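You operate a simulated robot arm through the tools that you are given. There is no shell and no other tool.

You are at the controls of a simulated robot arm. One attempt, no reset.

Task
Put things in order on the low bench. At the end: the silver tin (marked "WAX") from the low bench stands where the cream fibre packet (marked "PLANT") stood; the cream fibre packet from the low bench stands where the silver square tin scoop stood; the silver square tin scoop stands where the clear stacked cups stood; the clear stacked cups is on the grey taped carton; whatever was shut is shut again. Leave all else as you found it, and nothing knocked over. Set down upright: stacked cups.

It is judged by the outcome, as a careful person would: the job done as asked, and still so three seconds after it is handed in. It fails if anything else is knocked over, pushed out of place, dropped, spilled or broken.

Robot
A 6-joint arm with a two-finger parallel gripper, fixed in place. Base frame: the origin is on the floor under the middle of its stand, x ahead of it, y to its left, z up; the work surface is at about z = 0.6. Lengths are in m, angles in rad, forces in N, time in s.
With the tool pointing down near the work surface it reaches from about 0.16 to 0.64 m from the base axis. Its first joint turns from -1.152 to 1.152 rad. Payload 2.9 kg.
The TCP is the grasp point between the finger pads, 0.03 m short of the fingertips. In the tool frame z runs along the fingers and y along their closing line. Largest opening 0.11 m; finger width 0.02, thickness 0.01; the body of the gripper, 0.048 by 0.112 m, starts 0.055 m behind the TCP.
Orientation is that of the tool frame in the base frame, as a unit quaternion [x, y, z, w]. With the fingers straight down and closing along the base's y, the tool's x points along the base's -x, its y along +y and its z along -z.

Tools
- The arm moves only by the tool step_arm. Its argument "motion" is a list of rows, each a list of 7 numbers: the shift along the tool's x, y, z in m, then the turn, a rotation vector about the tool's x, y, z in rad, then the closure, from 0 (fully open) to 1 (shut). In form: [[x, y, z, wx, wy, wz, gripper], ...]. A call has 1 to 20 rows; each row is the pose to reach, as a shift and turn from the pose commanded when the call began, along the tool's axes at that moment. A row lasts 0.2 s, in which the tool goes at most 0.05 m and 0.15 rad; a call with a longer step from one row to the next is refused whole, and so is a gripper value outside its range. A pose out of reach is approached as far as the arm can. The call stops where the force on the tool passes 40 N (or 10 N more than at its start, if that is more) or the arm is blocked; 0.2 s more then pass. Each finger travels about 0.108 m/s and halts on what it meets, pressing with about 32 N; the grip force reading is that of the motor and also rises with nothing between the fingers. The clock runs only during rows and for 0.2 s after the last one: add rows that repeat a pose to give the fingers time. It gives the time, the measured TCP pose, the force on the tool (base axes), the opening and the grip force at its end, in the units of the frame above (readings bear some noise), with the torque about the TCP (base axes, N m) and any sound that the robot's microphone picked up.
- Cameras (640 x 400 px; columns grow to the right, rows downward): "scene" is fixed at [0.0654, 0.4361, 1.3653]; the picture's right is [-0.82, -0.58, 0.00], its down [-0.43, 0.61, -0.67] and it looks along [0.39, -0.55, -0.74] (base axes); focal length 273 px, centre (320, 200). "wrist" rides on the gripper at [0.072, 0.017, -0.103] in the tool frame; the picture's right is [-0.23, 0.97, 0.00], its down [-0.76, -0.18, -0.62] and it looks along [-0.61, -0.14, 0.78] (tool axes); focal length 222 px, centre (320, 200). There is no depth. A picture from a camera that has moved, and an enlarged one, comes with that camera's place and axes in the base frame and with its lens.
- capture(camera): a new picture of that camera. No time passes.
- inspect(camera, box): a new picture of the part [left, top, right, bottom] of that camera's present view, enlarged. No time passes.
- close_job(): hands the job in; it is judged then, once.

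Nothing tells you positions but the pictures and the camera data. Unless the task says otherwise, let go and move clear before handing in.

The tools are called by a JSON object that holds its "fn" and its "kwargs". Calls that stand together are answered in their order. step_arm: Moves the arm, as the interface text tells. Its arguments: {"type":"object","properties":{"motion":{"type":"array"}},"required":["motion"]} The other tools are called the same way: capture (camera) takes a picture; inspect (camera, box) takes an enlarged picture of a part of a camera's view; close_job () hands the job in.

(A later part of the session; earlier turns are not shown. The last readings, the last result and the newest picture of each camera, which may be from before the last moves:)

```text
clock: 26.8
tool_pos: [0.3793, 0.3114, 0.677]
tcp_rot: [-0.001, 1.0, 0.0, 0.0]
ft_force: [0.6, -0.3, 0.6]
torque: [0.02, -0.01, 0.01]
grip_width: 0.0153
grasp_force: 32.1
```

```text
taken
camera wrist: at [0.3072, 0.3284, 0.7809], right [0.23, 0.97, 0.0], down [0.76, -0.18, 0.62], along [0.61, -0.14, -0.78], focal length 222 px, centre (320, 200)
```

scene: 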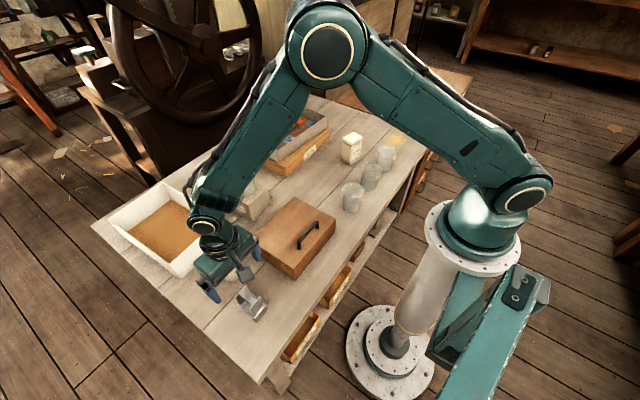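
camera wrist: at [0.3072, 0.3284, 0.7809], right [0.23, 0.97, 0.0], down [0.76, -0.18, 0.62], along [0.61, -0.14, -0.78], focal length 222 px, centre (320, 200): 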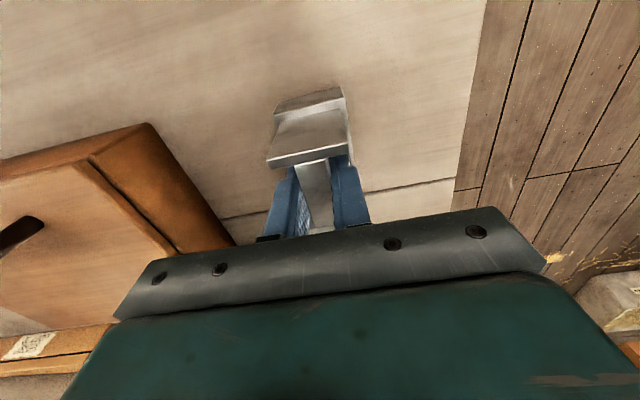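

The bar is gripped at 15 mm. I'll lift it and carry it, level, to above the cups' old spot at (0.552, -0.210).

{"fn": "step_arm", "kwargs": {"motion": [[0, 0, -0.01, 0, 0, 0, 1], [0, 0, -0.03, 0, 0, 0, 1], [0, 0, -0.065, 0, 0, 0, 1], [0, 0, -0.1, 0, 0, 0, 1], [0, 0, -0.14, 0, 0, 0, 1], [0, 0, -0.175, 0, 0, 0, 1], [0, 0, -0.175, 0, 0, 0, 1]]}}

{"fn": "inspect", "kwargs": {"camera": "scene", "box": [190, 210, 310, 340]}}

{"fn": "capture", "kwargs": {"camera": "wrist"}}

```text
clock: 28.4
tool_pos: [0.3786, 0.3126, 0.8525]
tcp_rot: [0.0, 1.0, 0.0, 0.0]
ft_force: [-0.4, 1.3, -1.0]
torque: [0.02, 0.02, 0.03]
grip_width: 0.0155
grasp_force: 32.0
```

```text
3.08 times, centred on (250, 275) of scene
camera zoom: at [0.0654, 0.4361, 1.3653], right [-0.82, -0.58, 0.0], down [-0.43, 0.61, -0.67], along [0.39, -0.55, -0.74], focal length 841 px, centre (535, -31)
```

zoom: 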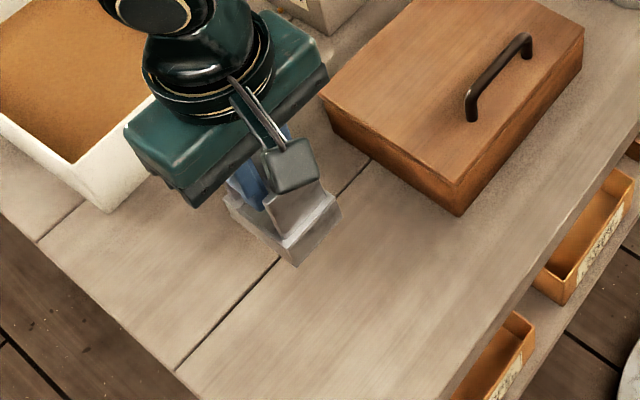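

```text
taken
camera wrist: at [0.3072, 0.3282, 0.9557], right [0.23, 0.97, 0.0], down [0.76, -0.18, 0.62], along [0.61, -0.14, -0.78], focal length 222 px, centre (320, 200)
```

wrist: 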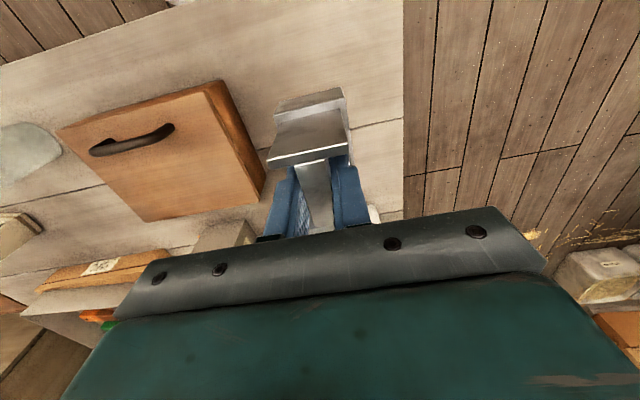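

The scoop is up and level. Carrying it across now.

{"fn": "step_arm", "kwargs": {"motion": [[-0.0122, -0.0372, -0.01, 0, 0, 0, 1], [-0.0244, -0.0744, -0.01, 0, 0, 0, 1], [-0.0366, -0.1115, -0.01, 0, 0, 0, 1], [-0.0489, -0.1487, -0.01, 0, 0, 0, 1], [-0.0611, -0.1859, -0.01, 0, 0, 0, 1], [-0.0733, -0.2231, -0.01, 0, 0, 0, 1], [-0.0855, -0.2603, -0.01, 0, 0, 0, 1], [-0.0977, -0.2974, -0.01, 0, 0, 0, 1], [-0.1099, -0.3346, -0.01, 0, 0, 0, 1], [-0.1221, -0.3718, -0.01, 0, 0, 0, 1], [-0.1344, -0.409, -0.01, 0, 0, 0, 1], [-0.1466, -0.4461, -0.01, 0, 0, 0, 1], [-0.1588, -0.4833, -0.01, 0, 0, 0, 1], [-0.171, -0.5205, -0.01, 0, 0, 0, 1], [-0.171, -0.5205, 0.02, 0, 0, 0, 1], [-0.171, -0.5205, 0.055, 0, 0, 0, 1], [-0.171, -0.5205, 0.09, 0, 0, 0, 1], [-0.171, -0.5205, 0.12, 0, 0, 0, 1], [-0.171, -0.5205, 0.145, 0, 0, 0, 1], [-0.171, -0.5205, 0.145, 0, 0, 0, 1]]}}

{"fn": "inspect", "kwargs": {"camera": "scene", "box": [260, 90, 380, 210]}}

{"fn": "capture", "kwargs": {"camera": "wrist"}}

```text
clock: 32.6
tool_pos: [0.5497, -0.2099, 0.7063]
tcp_rot: [0.0, 1.0, 0.0, 0.001]
ft_force: [-0.6, 0.4, -0.8]
torque: [-0.02, 0.0, 0.01]
grip_width: 0.0156
grasp_force: 32.2
```

```text
3.33 times, centred on (320, 150) of scene
camera zoom: at [0.0654, 0.4361, 1.3653], right [-0.82, -0.58, 0.0], down [-0.43, 0.61, -0.67], along [0.39, -0.55, -0.74], focal length 911 px, centre (320, 367)
```

zoom: 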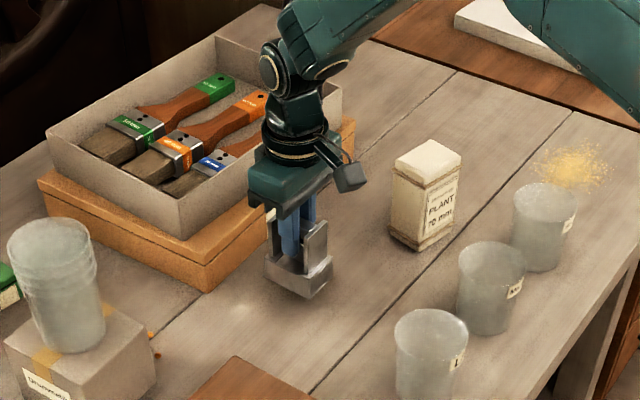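

```text
taken
camera wrist: at [0.4787, -0.192, 0.81], right [0.23, 0.97, 0.0], down [0.76, -0.18, 0.62], along [0.61, -0.14, -0.78], focal length 222 px, centre (320, 200)
```

wrist: 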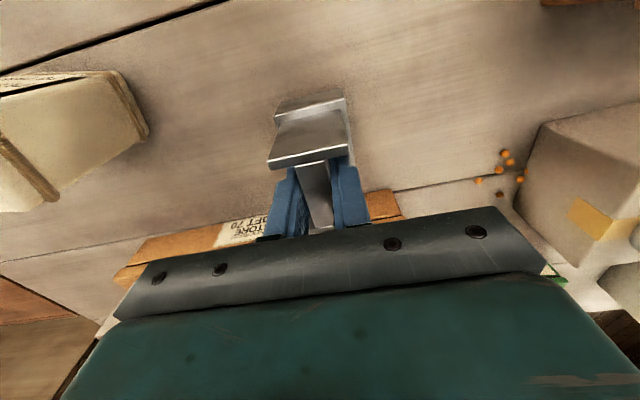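

The scoop hangs about 30 mm over the right spot, and the cups are standing well on the carton. Lowering it gently.

{"fn": "step_arm", "kwargs": {"motion": [[0, 0, 0.01, 0, 0, 0, 1], [0, 0, 0.02, 0, 0, 0, 1], [0, 0, 0.025, 0, 0, 0, 1], [0, 0, 0.0275, 0, 0, 0, 1], [0, 0, 0.0285, 0, 0, 0, 1], [0, 0, 0.0285, 0, 0, 0, 1]]}}

```text
clock: 34.0
tool_pos: [0.5493, -0.2097, 0.6779]
tcp_rot: [0.0, 1.0, 0.0, 0.0]
ft_force: [-0.3, 0.1, -0.6]
torque: [0.01, -0.02, 0.0]
grip_width: 0.0154
grasp_force: 31.9
```

No contact yet; I'll go down in millimetre steps.

{"fn": "step_arm", "kwargs": {"motion": [[0, 0, 0.0008, 0, 0, 0, 1], [0, 0, 0.0015, 0, 0, 0, 1], [0, 0, 0.0015, 0, 0, 0, 1]]}}

```text
clock: 34.8
tool_pos: [0.5499, -0.208, 0.6757]
tcp_rot: [0.0, 1.0, 0.001, 0.0]
ft_force: [-0.7, -0.2, 1.3]
torque: [0.04, 0.04, 0.02]
grip_width: 0.0158
grasp_force: 31.6
```

{"fn": "step_arm", "kwargs": {"motion": [[0, 0, 0.0007, 0, 0, 0, 1], [0, 0, 0.001, 0, 0, 0, 1], [0, 0, 0.001, 0, 0, 0, 1]]}}

{"fn": "inspect", "kwargs": {"camera": "scene", "box": [290, 130, 350, 190]}}

```text
clock: 35.6
tool_pos: [0.5498, -0.2095, 0.6757]
tcp_rot: [0.0, 1.0, -0.001, 0.001]
ft_force: [-5.7, 2.7, 15.8]
torque: [0.04, 0.41, -0.03]
grip_width: 0.0154
grasp_force: 32.1
```

```text
6.67 times, centred on (320, 160) of scene
camera zoom: at [0.065, 0.4363, 1.3653], right [-0.82, -0.58, 0.0], down [-0.43, 0.61, -0.67], along [0.39, -0.55, -0.74], focal length 1822 px, centre (320, 467)
```

zoom: 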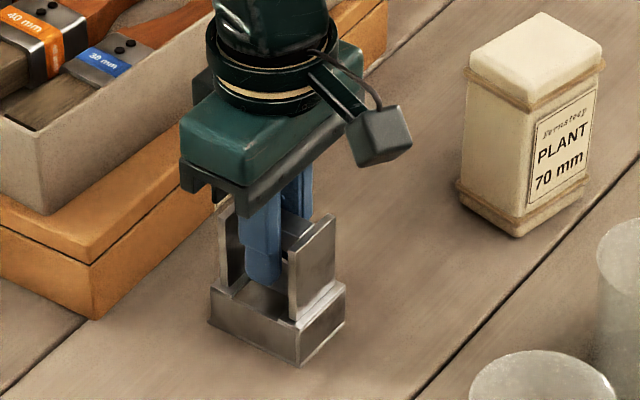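

It is firmly on the bench now. I'll ease off a millimetre and open.

{"fn": "step_arm", "kwargs": {"motion": [[0, 0, -0.0008, 0, 0, 0, 1], [0, 0, -0.0008, 0, 0, 0, 1], [0, 0, -0.0008, 0, 0, 0, 0.75], [0, 0, -0.0008, 0, 0, 0, 0.5], [0, 0, -0.0008, 0, 0, 0, 0.25], [0, 0, -0.0008, 0, 0, 0, 0], [0, 0, -0.0008, 0, 0, 0, 0]]}}

{"fn": "inspect", "kwargs": {"camera": "scene", "box": [290, 130, 350, 190]}}

{"fn": "capture", "kwargs": {"camera": "wrist"}}

```text
clock: 37.2
tool_pos: [0.5502, -0.2087, 0.6763]
tcp_rot: [0.0, 1.0, 0.0, 0.0]
ft_force: [-0.4, -1.2, 0.1]
torque: [-0.02, 0.01, 0.0]
grip_width: 0.1101
grasp_force: 0.1
```

```text
6.67 times, centred on (320, 160) of scene
camera zoom: at [0.0654, 0.4361, 1.3653], right [-0.82, -0.58, 0.0], down [-0.43, 0.61, -0.67], along [0.39, -0.55, -0.74], focal length 1822 px, centre (320, 467)
```

zoom: 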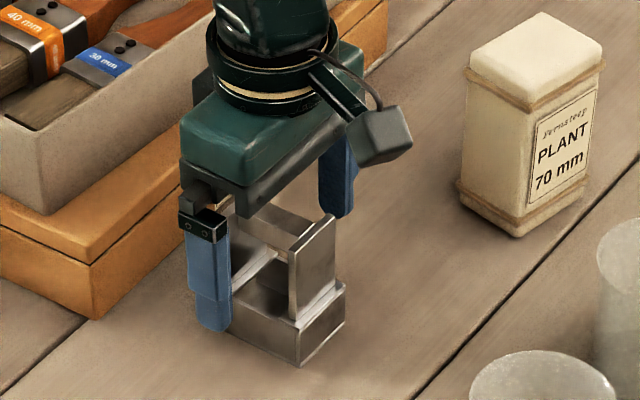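

```text
taken
camera wrist: at [0.4783, -0.1921, 0.7803], right [0.23, 0.97, 0.0], down [0.76, -0.18, 0.62], along [0.61, -0.14, -0.78], focal length 222 px, centre (320, 200)
```

wrist: 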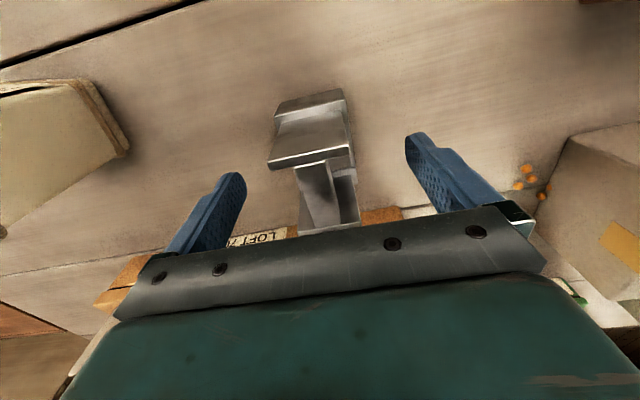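

The scoop stands freely on the cups' old spot. I'll rise and go above the packet, turning the tool to match its -13° heading.

{"fn": "step_arm", "kwargs": {"motion": [[0, 0, -0.04, 0, 0, 0, 0], [0, 0, -0.08, 0, 0, 0, 0], [0, 0, -0.12, 0, 0, 0, 0], [0, 0, -0.144, 0, 0, 0, 0], [0.0118, -0.0389, -0.144, 0, 0, 0.045, 0], [0.0236, -0.0778, -0.144, 0, 0, 0.09, 0], [0.0354, -0.1167, -0.144, 0, 0, 0.135, 0], [0.0472, -0.1556, -0.144, 0, 0, 0.18, 0], [0.059, -0.1945, -0.144, 0, 0, 0.22, 0], [0.059, -0.1945, -0.144, 0, 0, 0.22, 0]]}}

{"fn": "capture", "kwargs": {"camera": "wrist"}}

{"fn": "inspect", "kwargs": {"camera": "wrist", "box": [250, 40, 400, 190]}}

{"fn": "inspect", "kwargs": {"camera": "scene", "box": [290, 50, 430, 190]}}

```text
clock: 39.4
tool_pos: [0.4895, -0.4044, 0.8207]
tcp_rot: [0.11, 0.994, 0.0, 0.0]
ft_force: [-0.3, -0.2, 0.9]
torque: [0.01, 0.0, 0.02]
grip_width: 0.1101
grasp_force: 0.1
```

```text
taken
camera wrist: at [0.4235, -0.3719, 0.924], right [0.43, 0.9, 0.0], down [0.7, -0.34, 0.62], along [0.56, -0.27, -0.78], focal length 222 px, centre (320, 200)
```

wrist: 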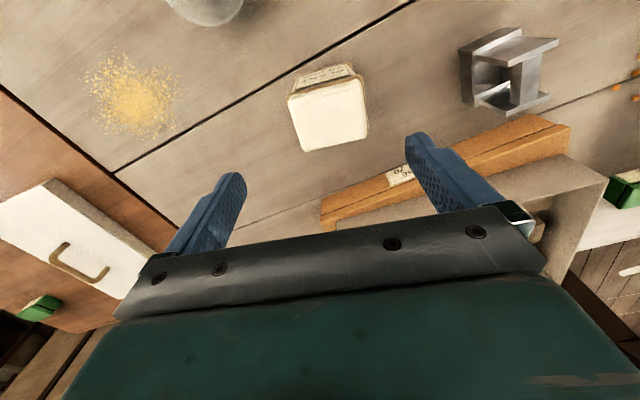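

```text
2.67 times, centred on (325, 115) of wrist
camera zoom: at [0.4235, -0.3719, 0.924], right [0.43, 0.9, 0.0], down [0.7, -0.34, 0.62], along [0.56, -0.27, -0.78], focal length 592 px, centre (307, 427)
```

zoom: 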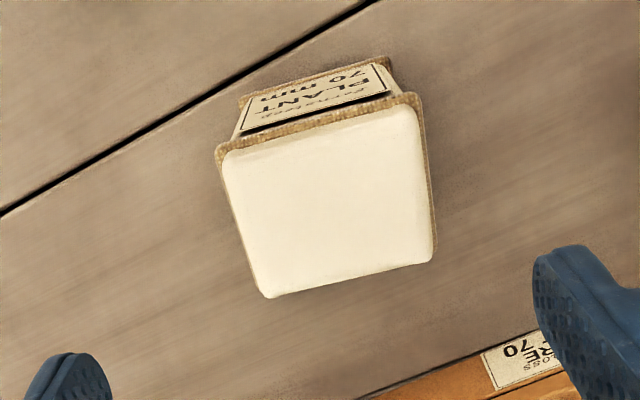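

```text
2.86 times, centred on (360, 120) of scene
camera zoom: at [0.0654, 0.4361, 1.3653], right [-0.82, -0.58, 0.0], down [-0.43, 0.61, -0.67], along [0.39, -0.55, -0.74], focal length 781 px, centre (206, 429)
```

zoom: 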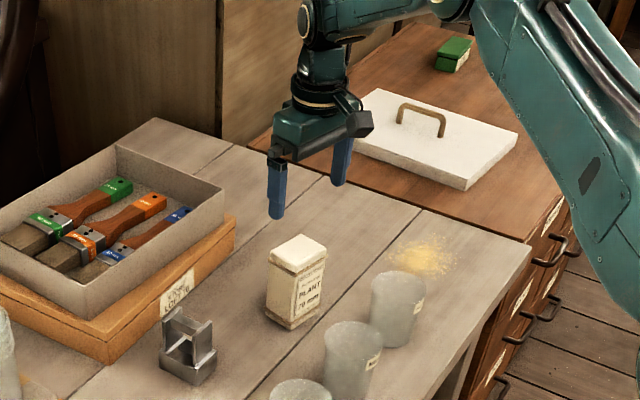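

The packet's centre is about 9 mm further along the tool's +y and 4 mm ahead, and it needs 2° less turn. I'll correct that and look again.

{"fn": "step_arm", "kwargs": {"motion": [[-0.004, 0.0085, 0.02, 0, 0, -0.03, 0], [-0.004, 0.0085, 0.03, 0, 0, -0.03, 0], [-0.004, 0.0085, 0.03, 0, 0, -0.03, 0]]}}

{"fn": "inspect", "kwargs": {"camera": "wrist", "box": [220, 50, 420, 210]}}

{"fn": "inspect", "kwargs": {"camera": "scene", "box": [300, 80, 400, 180]}}

```text
clock: 40.2
tool_pos: [0.4957, -0.3971, 0.7906]
tcp_rot: [0.095, 0.995, -0.001, 0.0]
ft_force: [0.3, -0.3, 0.1]
torque: [0.02, 0.0, 0.03]
grip_width: 0.11
grasp_force: 0.0
```

```text
2.50 times, centred on (320, 130) of wrist
camera zoom: at [0.4289, -0.3663, 0.8938], right [0.41, 0.91, 0.0], down [0.71, -0.32, 0.62], along [0.57, -0.25, -0.78], focal length 555 px, centre (320, 375)
```

zoom: 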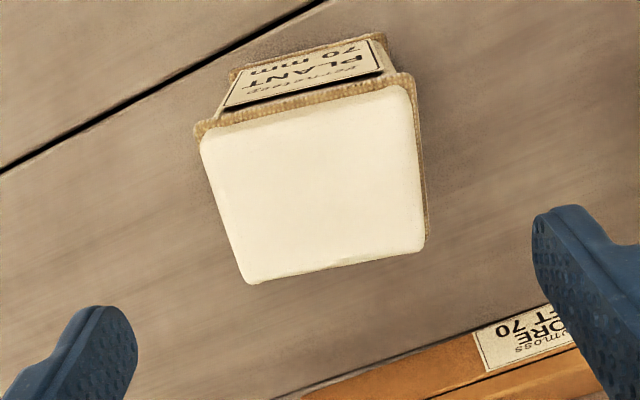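

```text
4.00 times, centred on (350, 130) of scene
camera zoom: at [0.0654, 0.4361, 1.3653], right [-0.82, -0.58, 0.0], down [-0.43, 0.61, -0.67], along [0.39, -0.55, -0.74], focal length 1093 px, centre (200, 480)
```

zoom: 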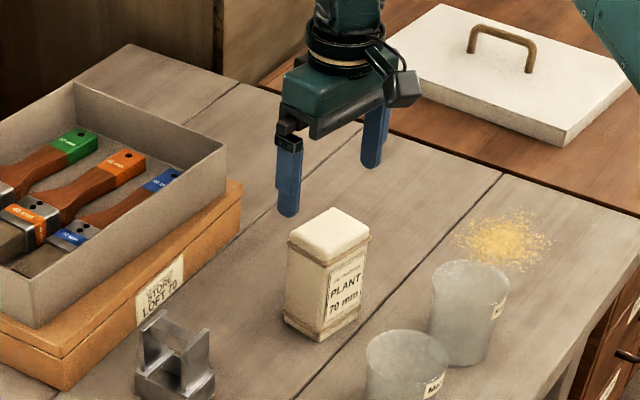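

The packet is now centred under the tool within a millimetre, at about (0.496, -0.397). Descending around it.

{"fn": "step_arm", "kwargs": {"motion": [[0, 0, 0.03, 0, 0, 0, 0], [0, 0, 0.06, 0, 0, 0, 0], [0, 0, 0.085, 0, 0, 0, 0], [0, 0, 0.105, 0, 0, 0, 0], [0, 0, 0.12, 0, 0, 0, 0], [0, 0, 0.12, 0, 0, 0, 0]]}}

{"fn": "capture", "kwargs": {"camera": "wrist"}}

{"fn": "inspect", "kwargs": {"camera": "scene", "box": [310, 100, 390, 180]}}

```text
clock: 41.6
tool_pos: [0.4967, -0.3961, 0.6696]
tcp_rot: [0.095, 0.995, 0.0, -0.001]
ft_force: [0.5, 0.6, 0.0]
torque: [0.03, 0.01, -0.02]
grip_width: 0.1101
grasp_force: 0.1
```

```text
taken
camera wrist: at [0.4297, -0.3657, 0.7736], right [0.41, 0.91, 0.0], down [0.71, -0.32, 0.62], along [0.57, -0.25, -0.78], focal length 222 px, centre (320, 200)
```

wrist: 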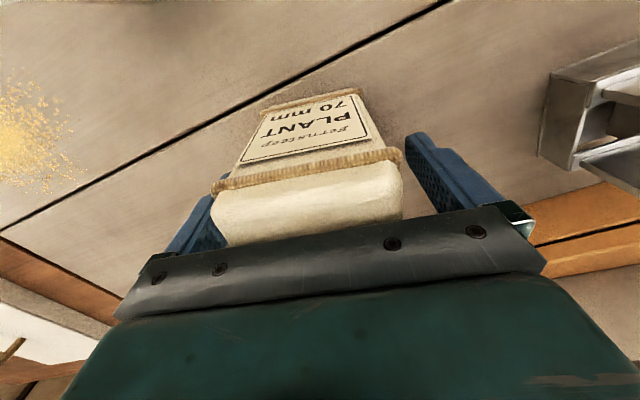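

```text
5.00 times, centred on (350, 140) of scene
camera zoom: at [0.0654, 0.4361, 1.3653], right [-0.82, -0.58, 0.0], down [-0.43, 0.61, -0.67], along [0.39, -0.55, -0.74], focal length 1366 px, centre (170, 500)
```

zoom: 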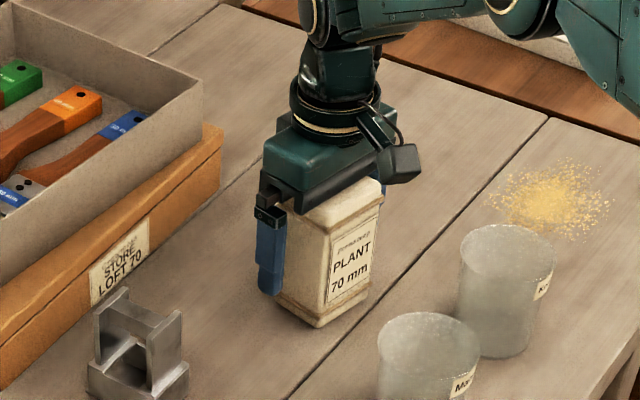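

The fingers are either side of the packet with room above it. Closing.

{"fn": "step_arm", "kwargs": {"motion": [[0, 0, 0.004, 0, 0, 0, 0], [0, 0, 0.004, 0, 0, 0, 0.3], [0, 0, 0.004, 0, 0, 0, 0.6], [0, 0, 0.004, 0, 0, 0, 1], [0, 0, 0.004, 0, 0, 0, 1], [0, 0, 0.004, 0, 0, 0, 1]]}}

{"fn": "capture", "kwargs": {"camera": "wrist"}}

{"fn": "inspect", "kwargs": {"camera": "scene", "box": [310, 100, 390, 180]}}

```text
clock: 43.0
tool_pos: [0.4969, -0.397, 0.6657]
tcp_rot: [0.095, 0.996, 0.0, -0.001]
ft_force: [0.3, -0.4, -0.7]
torque: [-0.02, -0.03, -0.01]
grip_width: 0.0698
grasp_force: 32.3
```

```text
taken
camera wrist: at [0.4295, -0.3657, 0.7698], right [0.41, 0.91, 0.0], down [0.71, -0.32, 0.62], along [0.57, -0.25, -0.78], focal length 222 px, centre (320, 200)
```

wrist: 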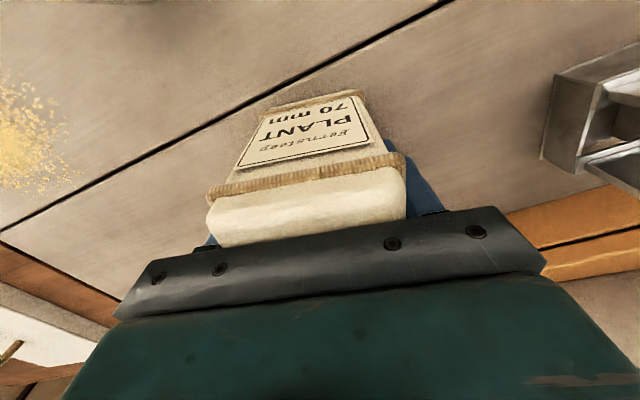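

```text
5.00 times, centred on (350, 140) of scene
camera zoom: at [0.0654, 0.4361, 1.3653], right [-0.82, -0.58, 0.0], down [-0.43, 0.61, -0.67], along [0.39, -0.55, -0.74], focal length 1366 px, centre (170, 500)
```

zoom: 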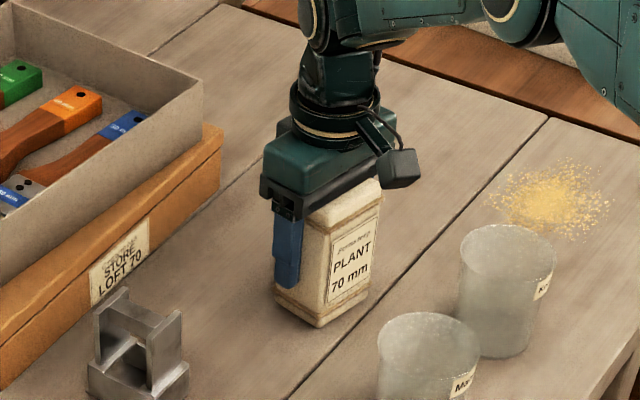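

The packet is held at 0.070 m. I'll lift it and check that it hangs straight.

{"fn": "step_arm", "kwargs": {"motion": [[0, 0, -0.01, 0, 0, 0, 1], [0, 0, -0.03, 0, 0, 0, 1], [0, 0, -0.065, 0, 0, 0, 1], [0, 0, -0.105, 0, 0, 0, 1], [0, 0, -0.145, 0, 0, 0, 1], [0, 0, -0.185, 0, 0, 0, 1], [0, 0, -0.2, 0, 0, 0, 1], [0, 0, -0.2, 0, 0, 0, 1]]}}

{"fn": "inspect", "kwargs": {"camera": "scene", "box": [290, 40, 430, 180]}}

{"fn": "capture", "kwargs": {"camera": "wrist"}}

```text
clock: 44.8
tool_pos: [0.4966, -0.3982, 0.8667]
tcp_rot: [0.095, 0.995, 0.0, 0.0]
ft_force: [0.2, 0.8, -1.3]
torque: [0.01, -0.06, -0.01]
grip_width: 0.0696
grasp_force: 31.8
```

```text
2.86 times, centred on (360, 110) of scene
camera zoom: at [0.0654, 0.4361, 1.3653], right [-0.82, -0.58, 0.0], down [-0.43, 0.61, -0.67], along [0.39, -0.55, -0.74], focal length 781 px, centre (206, 457)
```

zoom: 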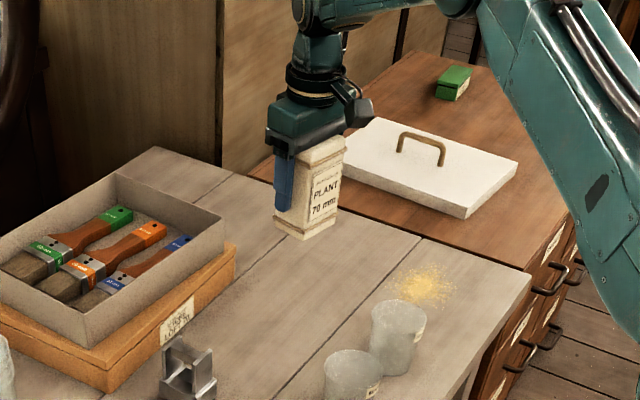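

```text
taken
camera wrist: at [0.4293, -0.3662, 0.9702], right [0.41, 0.91, 0.0], down [0.71, -0.32, 0.62], along [0.57, -0.25, -0.78], focal length 222 px, centre (320, 200)
```

wrist: 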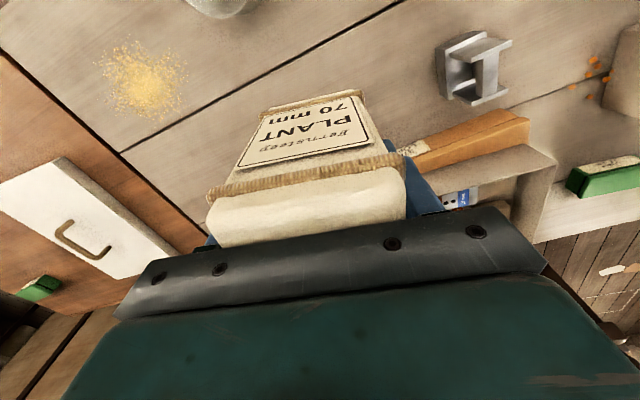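

The packet hangs straight. Carrying it to above the scoop's old spot at (0.380, 0.311) while turning back square to the bench.

{"fn": "step_arm", "kwargs": {"motion": [[0.0138, 0.0374, 0, 0, 0, -0.0106, 1], [0.0276, 0.0749, 0, 0, 0, -0.0211, 1], [0.0413, 0.1123, 0, 0, 0, -0.0317, 1], [0.0551, 0.1498, 0, 0, 0, -0.0422, 1], [0.0689, 0.1872, 0, 0, 0, -0.0528, 1], [0.0827, 0.2246, 0, 0, 0, -0.0633, 1], [0.0965, 0.2621, 0, 0, 0, -0.0739, 1], [0.1102, 0.2995, 0, 0, 0, -0.0844, 1], [0.124, 0.3369, 0, 0, 0, -0.095, 1], [0.1378, 0.3744, 0, 0, 0, -0.1056, 1], [0.1516, 0.4118, 0, 0, 0, -0.1161, 1], [0.1654, 0.4493, 0, 0, 0, -0.1267, 1], [0.1791, 0.4867, 0, 0, 0, -0.1372, 1], [0.1929, 0.5241, 0, 0, 0, -0.1478, 1], [0.2067, 0.5616, 0, 0, 0, -0.1583, 1], [0.2205, 0.599, 0, 0, 0, -0.1689, 1], [0.2342, 0.6364, 0, 0, 0, -0.1794, 1], [0.248, 0.6739, 0, 0, 0, -0.19, 1], [0.248, 0.6739, 0, 0, 0, -0.19, 1]]}}

{"fn": "capture", "kwargs": {"camera": "scene"}}

{"fn": "capture", "kwargs": {"camera": "wrist"}}

```text
clock: 48.8
tool_pos: [0.3801, 0.3132, 0.867]
tcp_rot: [0.0, 1.0, -0.001, 0.0]
ft_force: [-0.7, 0.1, -1.2]
torque: [-0.06, -0.01, 0.01]
grip_width: 0.0699
grasp_force: 32.2
```

```text
taken
```

scene: 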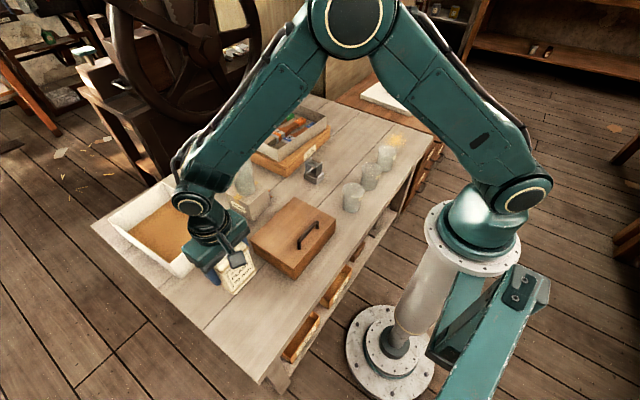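

```text
taken
camera wrist: at [0.3086, 0.3304, 0.9706], right [0.23, 0.97, 0.0], down [0.76, -0.18, 0.62], along [0.61, -0.14, -0.78], focal length 222 px, centre (320, 200)
```

wrist: 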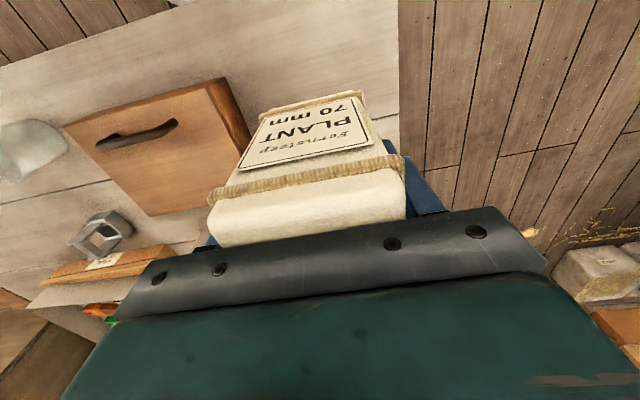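

Over the spot within a couple of millimetres; I'll correct y by 2 mm and lower most of the way.

{"fn": "step_arm", "kwargs": {"motion": [[0, -0.002, 0.03, 0, 0, 0, 1], [0, -0.002, 0.065, 0, 0, 0, 1], [0, -0.002, 0.1, 0, 0, 0, 1], [0, -0.002, 0.135, 0, 0, 0, 1], [0, -0.002, 0.165, 0, 0, 0, 1], [0, -0.002, 0.185, 0, 0, 0, 1], [0, -0.002, 0.194, 0, 0, 0, 1], [0, -0.002, 0.194, 0, 0, 0, 1]]}}

{"fn": "inspect", "kwargs": {"camera": "scene", "box": [190, 220, 310, 340]}}

```text
clock: 50.6
tool_pos: [0.3799, 0.3099, 0.6723]
tcp_rot: [0.0, 1.0, 0.0, 0.0]
ft_force: [-0.8, -0.6, -1.4]
torque: [0.01, 0.0, -0.02]
grip_width: 0.0697
grasp_force: 32.0
```

```text
3.33 times, centred on (250, 280) of scene
camera zoom: at [0.0654, 0.4361, 1.3653], right [-0.82, -0.58, 0.0], down [-0.43, 0.61, -0.67], along [0.39, -0.55, -0.74], focal length 911 px, centre (553, -67)
```

zoom: 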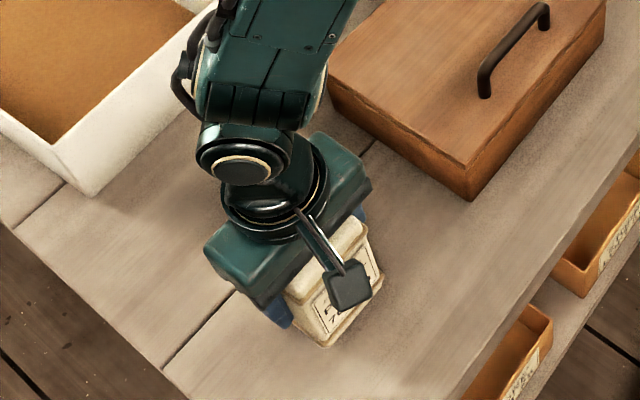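

{"fn": "step_arm", "kwargs": {"motion": [[0, 0, 0.002, 0, 0, 0, 1], [0, 0, 0.004, 0, 0, 0, 1], [0, 0, 0.0055, 0, 0, 0, 1], [0, 0, 0.0055, 0, 0, 0, 1]]}}

```text
clock: 51.6
tool_pos: [0.3808, 0.3092, 0.6661]
tcp_rot: [0.0, 1.0, 0.0, 0.0]
ft_force: [-0.7, 0.1, -1.2]
torque: [0.01, 0.0, -0.02]
grip_width: 0.0695
grasp_force: 32.0
```

The packet still hangs free, so I'll lower it a millimetre at a time.

{"fn": "step_arm", "kwargs": {"motion": [[0, 0, 0.0005, 0, 0, 0, 1], [0, 0, 0.001, 0, 0, 0, 1], [0, 0, 0.001, 0, 0, 0, 1]]}}

```text
clock: 52.4
tool_pos: [0.3801, 0.3109, 0.6671]
tcp_rot: [0.0, 1.0, 0.0, 0.0]
ft_force: [-1.5, -2.8, 9.3]
torque: [-0.15, 0.1, 0.0]
grip_width: 0.0697
grasp_force: 32.1
```

The packet has met the bench with about 10 N. Easing slightly and opening.

{"fn": "step_arm", "kwargs": {"motion": [[0, 0, -0.0005, 0, 0, 0, 1], [0, 0, -0.0006, 0, 0, 0, 1], [0, 0, -0.0006, 0, 0, 0, 0.3], [0, 0, -0.0006, 0, 0, 0, 0.15], [0, 0, -0.0006, 0, 0, 0, 0], [0, 0, -0.0006, 0, 0, 0, 0]]}}

{"fn": "capture", "kwargs": {"camera": "wrist"}}

{"fn": "inspect", "kwargs": {"camera": "scene", "box": [190, 220, 310, 340]}}

```text
clock: 53.8
tool_pos: [0.3799, 0.3103, 0.6669]
tcp_rot: [0.001, 1.0, 0.0, 0.001]
ft_force: [0.3, -0.3, -0.1]
torque: [-0.04, -0.02, 0.02]
grip_width: 0.1101
grasp_force: 0.0
```

```text
taken
camera wrist: at [0.3087, 0.3273, 0.7703], right [0.23, 0.97, 0.0], down [0.76, -0.18, 0.62], along [0.61, -0.14, -0.78], focal length 222 px, centre (320, 200)
```

wrist: 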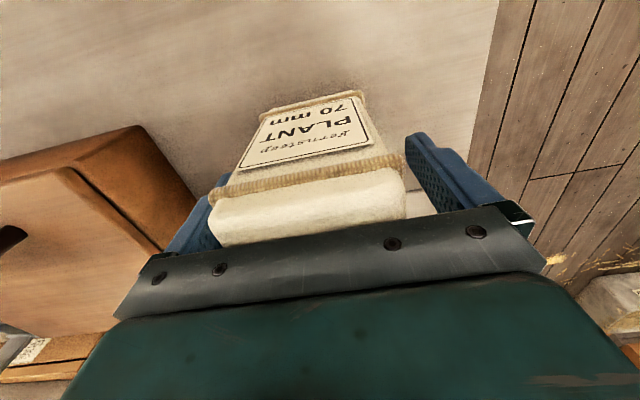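

```text
3.33 times, centred on (250, 280) of scene
camera zoom: at [0.0654, 0.4361, 1.3653], right [-0.82, -0.58, 0.0], down [-0.43, 0.61, -0.67], along [0.39, -0.55, -0.74], focal length 911 px, centre (553, -67)
```

zoom: 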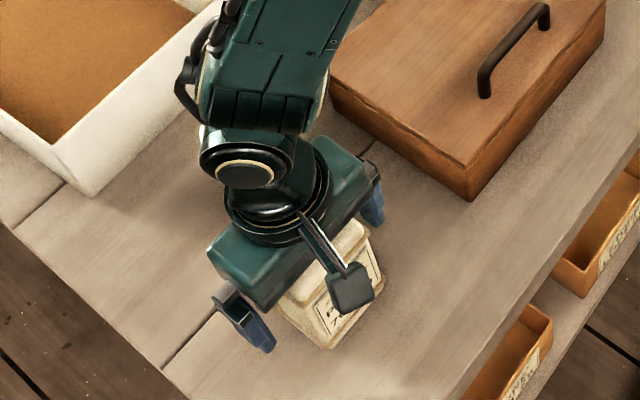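

The packet stands alone on the scoop's old spot. I'll rise and go above the WAX tin.

{"fn": "step_arm", "kwargs": {"motion": [[0, 0, -0.04, 0, 0, 0, 0], [0, 0, -0.08, 0, 0, 0, 0], [0, 0, -0.12, 0, 0, 0, 0], [0, 0, -0.144, 0, 0, 0, 0], [-0.0326, -0.0105, -0.144, 0, 0, 0, 0], [-0.0653, -0.021, -0.144, 0, 0, 0, 0], [-0.0979, -0.0315, -0.144, 0, 0, 0, 0], [-0.1325, -0.042, -0.144, 0, 0, 0, 0], [-0.1325, -0.042, -0.144, 0, 0, 0, 0]]}}

{"fn": "capture", "kwargs": {"camera": "wrist"}}

{"fn": "inspect", "kwargs": {"camera": "wrist", "box": [220, 50, 420, 210]}}

{"fn": "capture", "kwargs": {"camera": "scene"}}

```text
clock: 55.8
tool_pos: [0.5131, 0.268, 0.8105]
tcp_rot: [0.0, 1.0, 0.0, 0.0]
ft_force: [0.1, -0.8, 0.7]
torque: [0.01, -0.01, 0.0]
grip_width: 0.1097
grasp_force: 0.0
```

```text
taken
camera wrist: at [0.4413, 0.2849, 0.9137], right [0.23, 0.97, 0.0], down [0.76, -0.18, 0.62], along [0.61, -0.14, -0.78], focal length 222 px, centre (320, 200)
```

wrist: 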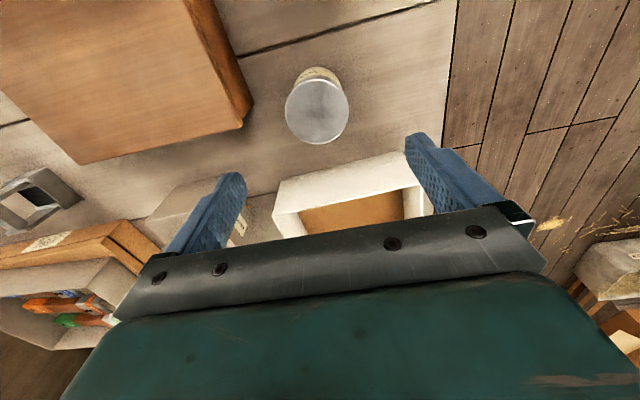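

```text
2.50 times, centred on (320, 130) of wrist
camera zoom: at [0.4413, 0.2849, 0.9137], right [0.23, 0.97, 0.0], down [0.76, -0.18, 0.62], along [0.61, -0.14, -0.78], focal length 555 px, centre (320, 375)
```

zoom: 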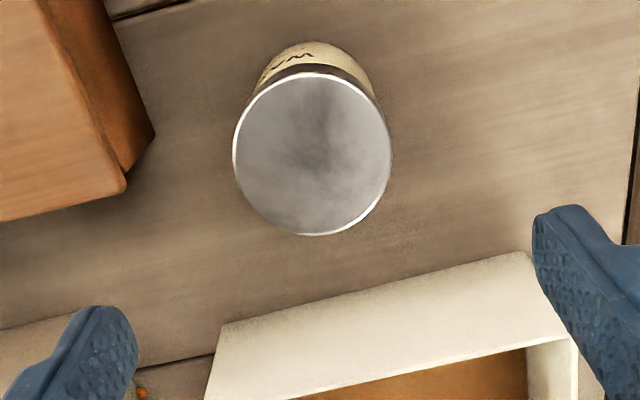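

```text
taken
```

scene: 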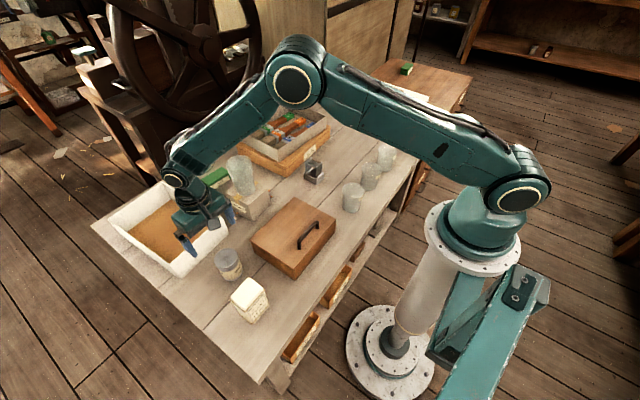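

The tin's top is centred 2.5 mm towards -y from the tool, so I'll correct that and descend around it, clear of the box and the white tray.

{"fn": "step_arm", "kwargs": {"motion": [[0, -0.0025, 0.03, 0, 0, 0, 0], [0, -0.0025, 0.06, 0, 0, 0, 0], [0, -0.0025, 0.09, 0, 0, 0, 0], [0, -0.0025, 0.12, 0, 0, 0, 0], [0, -0.0025, 0.145, 0, 0, 0, 0], [0, -0.0025, 0.16, 0, 0, 0, 0], [0, -0.0025, 0.17, 0, 0, 0, 0], [0, -0.0025, 0.17, 0, 0, 0, 0]]}}

{"fn": "capture", "kwargs": {"camera": "wrist"}}

{"fn": "inspect", "kwargs": {"camera": "scene", "box": [170, 200, 290, 310]}}

```text
clock: 57.6
tool_pos: [0.5126, 0.2645, 0.6395]
tcp_rot: [0.001, 1.0, -0.001, 0.001]
ft_force: [-0.1, 0.5, -1.4]
torque: [0.01, -0.02, -0.01]
grip_width: 0.1102
grasp_force: 0.0
```

```text
taken
camera wrist: at [0.4411, 0.2823, 0.7434], right [0.23, 0.97, 0.0], down [0.76, -0.18, 0.62], along [0.61, -0.14, -0.78], focal length 222 px, centre (320, 200)
```

wrist: 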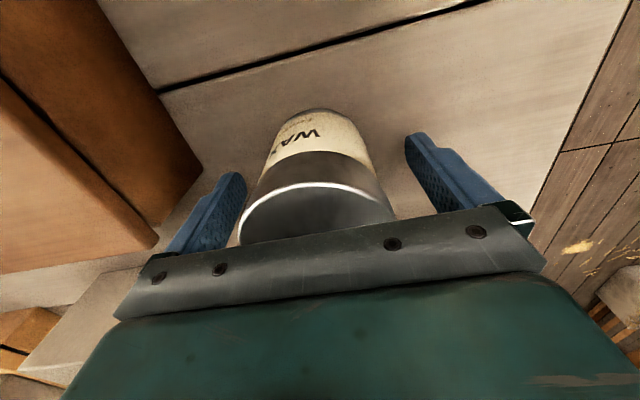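

```text
3.64 times, centred on (230, 255) of scene
camera zoom: at [0.0654, 0.4361, 1.3653], right [-0.82, -0.58, 0.0], down [-0.43, 0.61, -0.67], along [0.39, -0.55, -0.74], focal length 994 px, centre (647, 0)
```

zoom: 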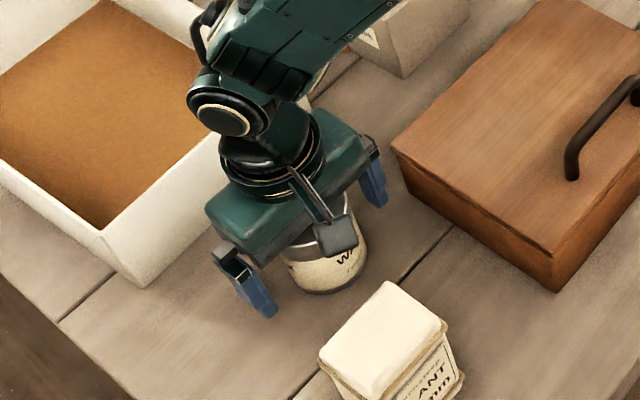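

The tin sits between the fingers with room on all sides. Closing on the tin's body.

{"fn": "step_arm", "kwargs": {"motion": [[0, 0, 0.002, 0, 0, 0, 0.2], [0, 0, 0.002, 0, 0, 0, 0.4], [0, 0, 0.002, 0, 0, 0, 0.7], [0, 0, 0.002, 0, 0, 0, 1], [0, 0, 0.002, 0, 0, 0, 1], [0, 0, 0.002, 0, 0, 0, 1]]}}

{"fn": "capture", "kwargs": {"camera": "wrist"}}

```text
clock: 59.0
tool_pos: [0.5134, 0.265, 0.6377]
tcp_rot: [0.0, 1.0, -0.001, 0.001]
ft_force: [0.1, -0.3, 3.2]
torque: [0.16, 0.03, 0.04]
grip_width: 0.0641
grasp_force: 31.9
```

```text
taken
camera wrist: at [0.4413, 0.2825, 0.7418], right [0.23, 0.97, 0.0], down [0.76, -0.18, 0.62], along [0.61, -0.14, -0.78], focal length 222 px, centre (320, 200)
```

wrist: 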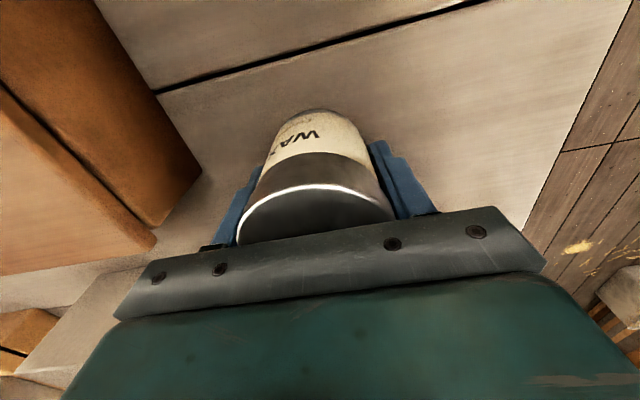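

The tin is held at 0.064 m. Lifting it straight up.

{"fn": "step_arm", "kwargs": {"motion": [[0, 0, -0.008, 0, 0, 0, 1], [0, 0, -0.025, 0, 0, 0, 1], [0, 0, -0.055, 0, 0, 0, 1], [0, 0, -0.095, 0, 0, 0, 1], [0, 0, -0.135, 0, 0, 0, 1], [0, 0, -0.175, 0, 0, 0, 1], [0, 0, -0.215, 0, 0, 0, 1], [0, 0, -0.225, 0, 0, 0, 1], [0, 0, -0.225, 0, 0, 0, 1]]}}

{"fn": "capture", "kwargs": {"camera": "wrist"}}

{"fn": "capture", "kwargs": {"camera": "scene"}}

```text
clock: 61.0
tool_pos: [0.512, 0.2656, 0.8636]
tcp_rot: [0.001, 1.0, 0.0, 0.0]
ft_force: [-0.5, 0.1, -2.5]
torque: [-0.03, -0.02, 0.03]
grip_width: 0.0639
grasp_force: 32.7
```

```text
taken
camera wrist: at [0.441, 0.2833, 0.9673], right [0.23, 0.97, 0.0], down [0.76, -0.18, 0.62], along [0.61, -0.14, -0.78], focal length 222 px, centre (320, 200)
```

wrist: 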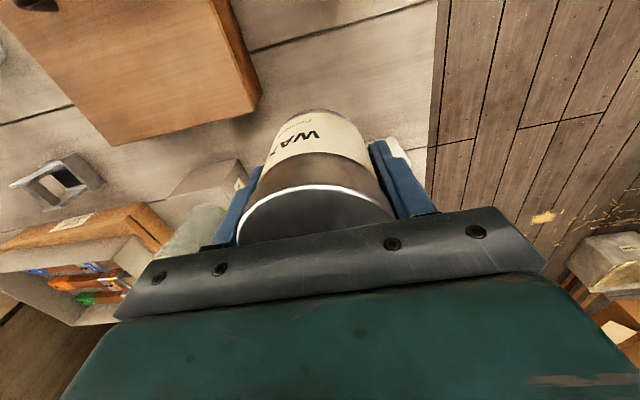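

```text
taken
```

scene: 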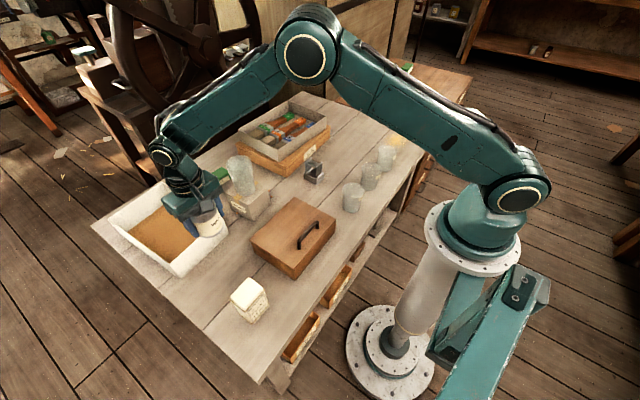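

The tin is up and level with nothing disturbed. Carrying it across to above the packet's old spot.

{"fn": "step_arm", "kwargs": {"motion": [[0.001, -0.039, 0, 0, 0, 0, 1], [0.0019, -0.0779, 0, 0, 0, 0, 1], [0.0029, -0.1169, 0, 0, 0, 0, 1], [0.0039, -0.1559, 0, 0, 0, 0, 1], [0.0049, -0.1949, 0, 0, 0, 0, 1], [0.0058, -0.2338, 0, 0, 0, 0, 1], [0.0068, -0.2728, 0, 0, 0, 0, 1], [0.0078, -0.3118, 0, 0, 0, 0, 1], [0.0087, -0.3507, 0, 0, 0, 0, 1], [0.0097, -0.3897, 0, 0, 0, 0, 1], [0.0107, -0.4287, 0, 0, 0, 0, 1], [0.0116, -0.4676, 0, 0, 0, 0, 1], [0.0126, -0.5066, 0, 0, 0, 0, 1], [0.0136, -0.5456, 0, 0, 0, 0, 1], [0.0146, -0.5846, 0, 0, 0, 0, 1], [0.0155, -0.6235, 0, 0, 0, 0, 1], [0.0165, -0.6625, 0, 0, 0, 0, 1], [0.0165, -0.6625, 0, 0, 0, 0, 1], [0.0165, -0.6625, 0, 0, 0, 0, 1]]}}

{"fn": "capture", "kwargs": {"camera": "wrist"}}

{"fn": "capture", "kwargs": {"camera": "scene"}}

```text
clock: 65.0
tool_pos: [0.4968, -0.3965, 0.864]
tcp_rot: [0.0, 1.0, 0.0, 0.0]
ft_force: [1.3, 0.1, -1.9]
torque: [-0.01, -0.03, -0.01]
grip_width: 0.0641
grasp_force: 32.0
```

```text
taken
camera wrist: at [0.4252, -0.3795, 0.9674], right [0.23, 0.97, 0.0], down [0.76, -0.18, 0.62], along [0.61, -0.14, -0.78], focal length 222 px, centre (320, 200)
```

wrist: 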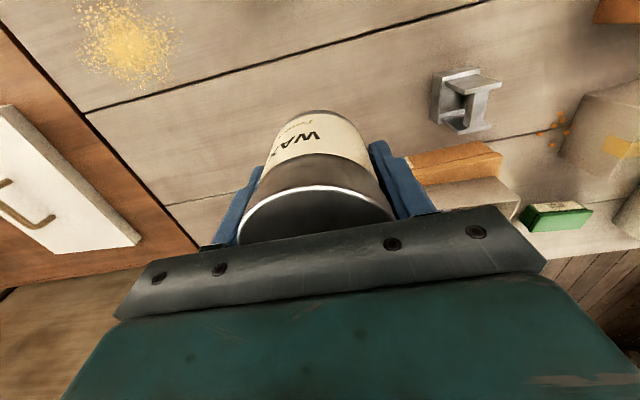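

```text
taken
```

scene: 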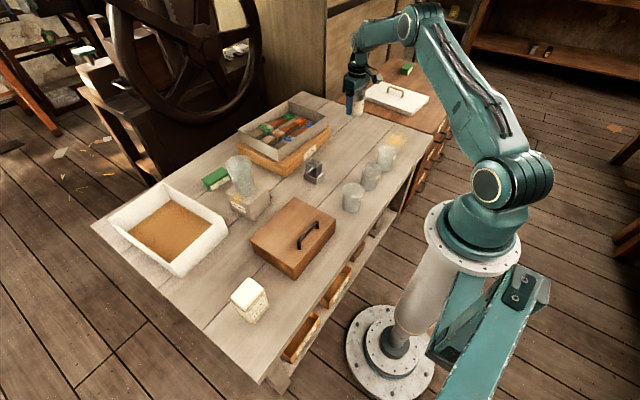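

The tin is over the packet's old spot within a millimetre. Lowering most of the way.

{"fn": "step_arm", "kwargs": {"motion": [[0, 0, 0.035, 0, 0, 0, 1], [0, 0, 0.07, 0, 0, 0, 1], [0, 0, 0.105, 0, 0, 0, 1], [0, 0, 0.14, 0, 0, 0, 1], [0, 0, 0.175, 0, 0, 0, 1], [0, 0, 0.2, 0, 0, 0, 1], [0, 0, 0.215, 0, 0, 0, 1], [0, 0, 0.221, 0, 0, 0, 1], [0, 0, 0.221, 0, 0, 0, 1]]}}

{"fn": "inspect", "kwargs": {"camera": "scene", "box": [310, 100, 390, 180]}}

```text
clock: 67.0
tool_pos: [0.4963, -0.3955, 0.6414]
tcp_rot: [0.001, 1.0, 0.0, 0.0]
ft_force: [-0.1, -0.4, -2.8]
torque: [0.01, -0.01, 0.0]
grip_width: 0.0638
grasp_force: 31.9
```

```text
5.00 times, centred on (350, 140) of scene
camera zoom: at [0.0654, 0.4361, 1.3653], right [-0.82, -0.58, 0.0], down [-0.43, 0.61, -0.67], along [0.39, -0.55, -0.74], focal length 1366 px, centre (170, 500)
```

zoom: 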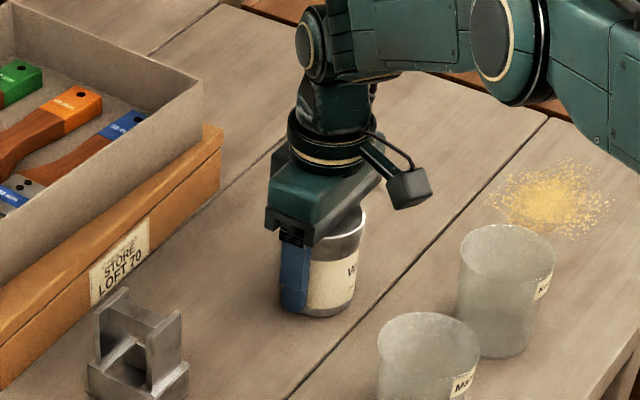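

{"fn": "step_arm", "kwargs": {"motion": [[0, 0, 0.001, 0, 0, 0, 1], [0, 0, 0.002, 0, 0, 0, 1], [0, 0, 0.003, 0, 0, 0, 1], [0, 0, 0.003, 0, 0, 0, 1]]}}

```text
clock: 68.0
tool_pos: [0.4967, -0.3969, 0.6388]
tcp_rot: [0.0, 1.0, 0.0, -0.001]
ft_force: [-0.4, 0.3, -3.7]
torque: [-0.01, -0.01, 0.03]
grip_width: 0.0641
grasp_force: 32.0
```

The tin has not touched yet; a little lower in fine steps.

{"fn": "step_arm", "kwargs": {"motion": [[0, 0, 0.0006, 0, 0, 0, 1], [0, 0, 0.0012, 0, 0, 0, 1], [0, 0, 0.0012, 0, 0, 0, 1]]}}

```text
clock: 68.8
tool_pos: [0.4972, -0.3969, 0.6369]
tcp_rot: [0.0, 1.0, 0.0, 0.0]
ft_force: [-0.1, -0.2, -1.4]
torque: [0.02, -0.01, -0.06]
grip_width: 0.0637
grasp_force: 31.7
```

{"fn": "step_arm", "kwargs": {"motion": [[0, 0, 0.0005, 0, 0, 0, 1], [0, 0, 0.001, 0, 0, 0, 1], [0, 0, 0.001, 0, 0, 0, 1]]}}

```text
clock: 69.6
tool_pos: [0.4961, -0.3983, 0.6385]
tcp_rot: [0.0, 1.0, -0.001, 0.001]
ft_force: [-4.1, 0.2, 8.3]
torque: [0.26, 0.05, 0.11]
grip_width: 0.0643
grasp_force: 31.4
```

The tin has now met the bench with about 8 N. I'll ease slightly and open.

{"fn": "step_arm", "kwargs": {"motion": [[0, 0, -0.0004, 0, 0, 0, 1], [0, 0, -0.0006, 0, 0, 0, 1], [0, 0, -0.0006, 0, 0, 0, 0.35], [0, 0, -0.0006, 0, 0, 0, 0.2], [0, 0, -0.0006, 0, 0, 0, 0], [0, 0, -0.0006, 0, 0, 0, 0]]}}

{"fn": "inspect", "kwargs": {"camera": "scene", "box": [310, 100, 390, 180]}}

{"fn": "capture", "kwargs": {"camera": "wrist"}}

```text
clock: 71.0
tool_pos: [0.4981, -0.396, 0.6377]
tcp_rot: [0.0, 1.0, 0.001, 0.0]
ft_force: [0.2, -0.4, -0.1]
torque: [-0.03, 0.01, 0.0]
grip_width: 0.1099
grasp_force: 0.2
```

```text
5.00 times, centred on (350, 140) of scene
camera zoom: at [0.0654, 0.4361, 1.3653], right [-0.82, -0.58, 0.0], down [-0.43, 0.61, -0.67], along [0.39, -0.55, -0.74], focal length 1366 px, centre (170, 500)
```

zoom: 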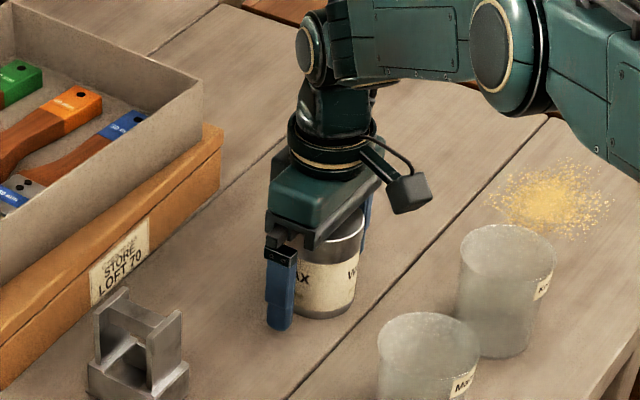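

```text
taken
camera wrist: at [0.4251, -0.3797, 0.7415], right [0.23, 0.97, 0.0], down [0.76, -0.18, 0.62], along [0.61, -0.14, -0.78], focal length 222 px, centre (320, 200)
```

wrist: 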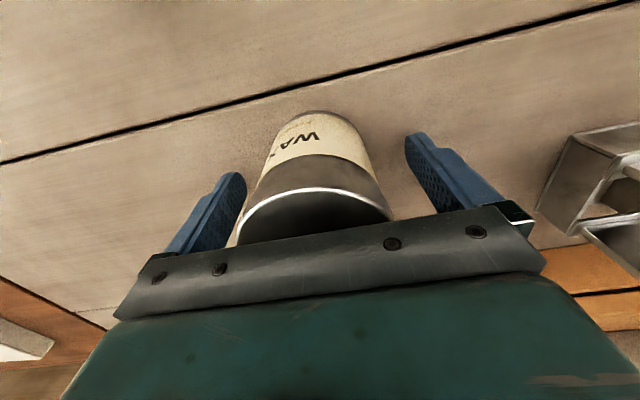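

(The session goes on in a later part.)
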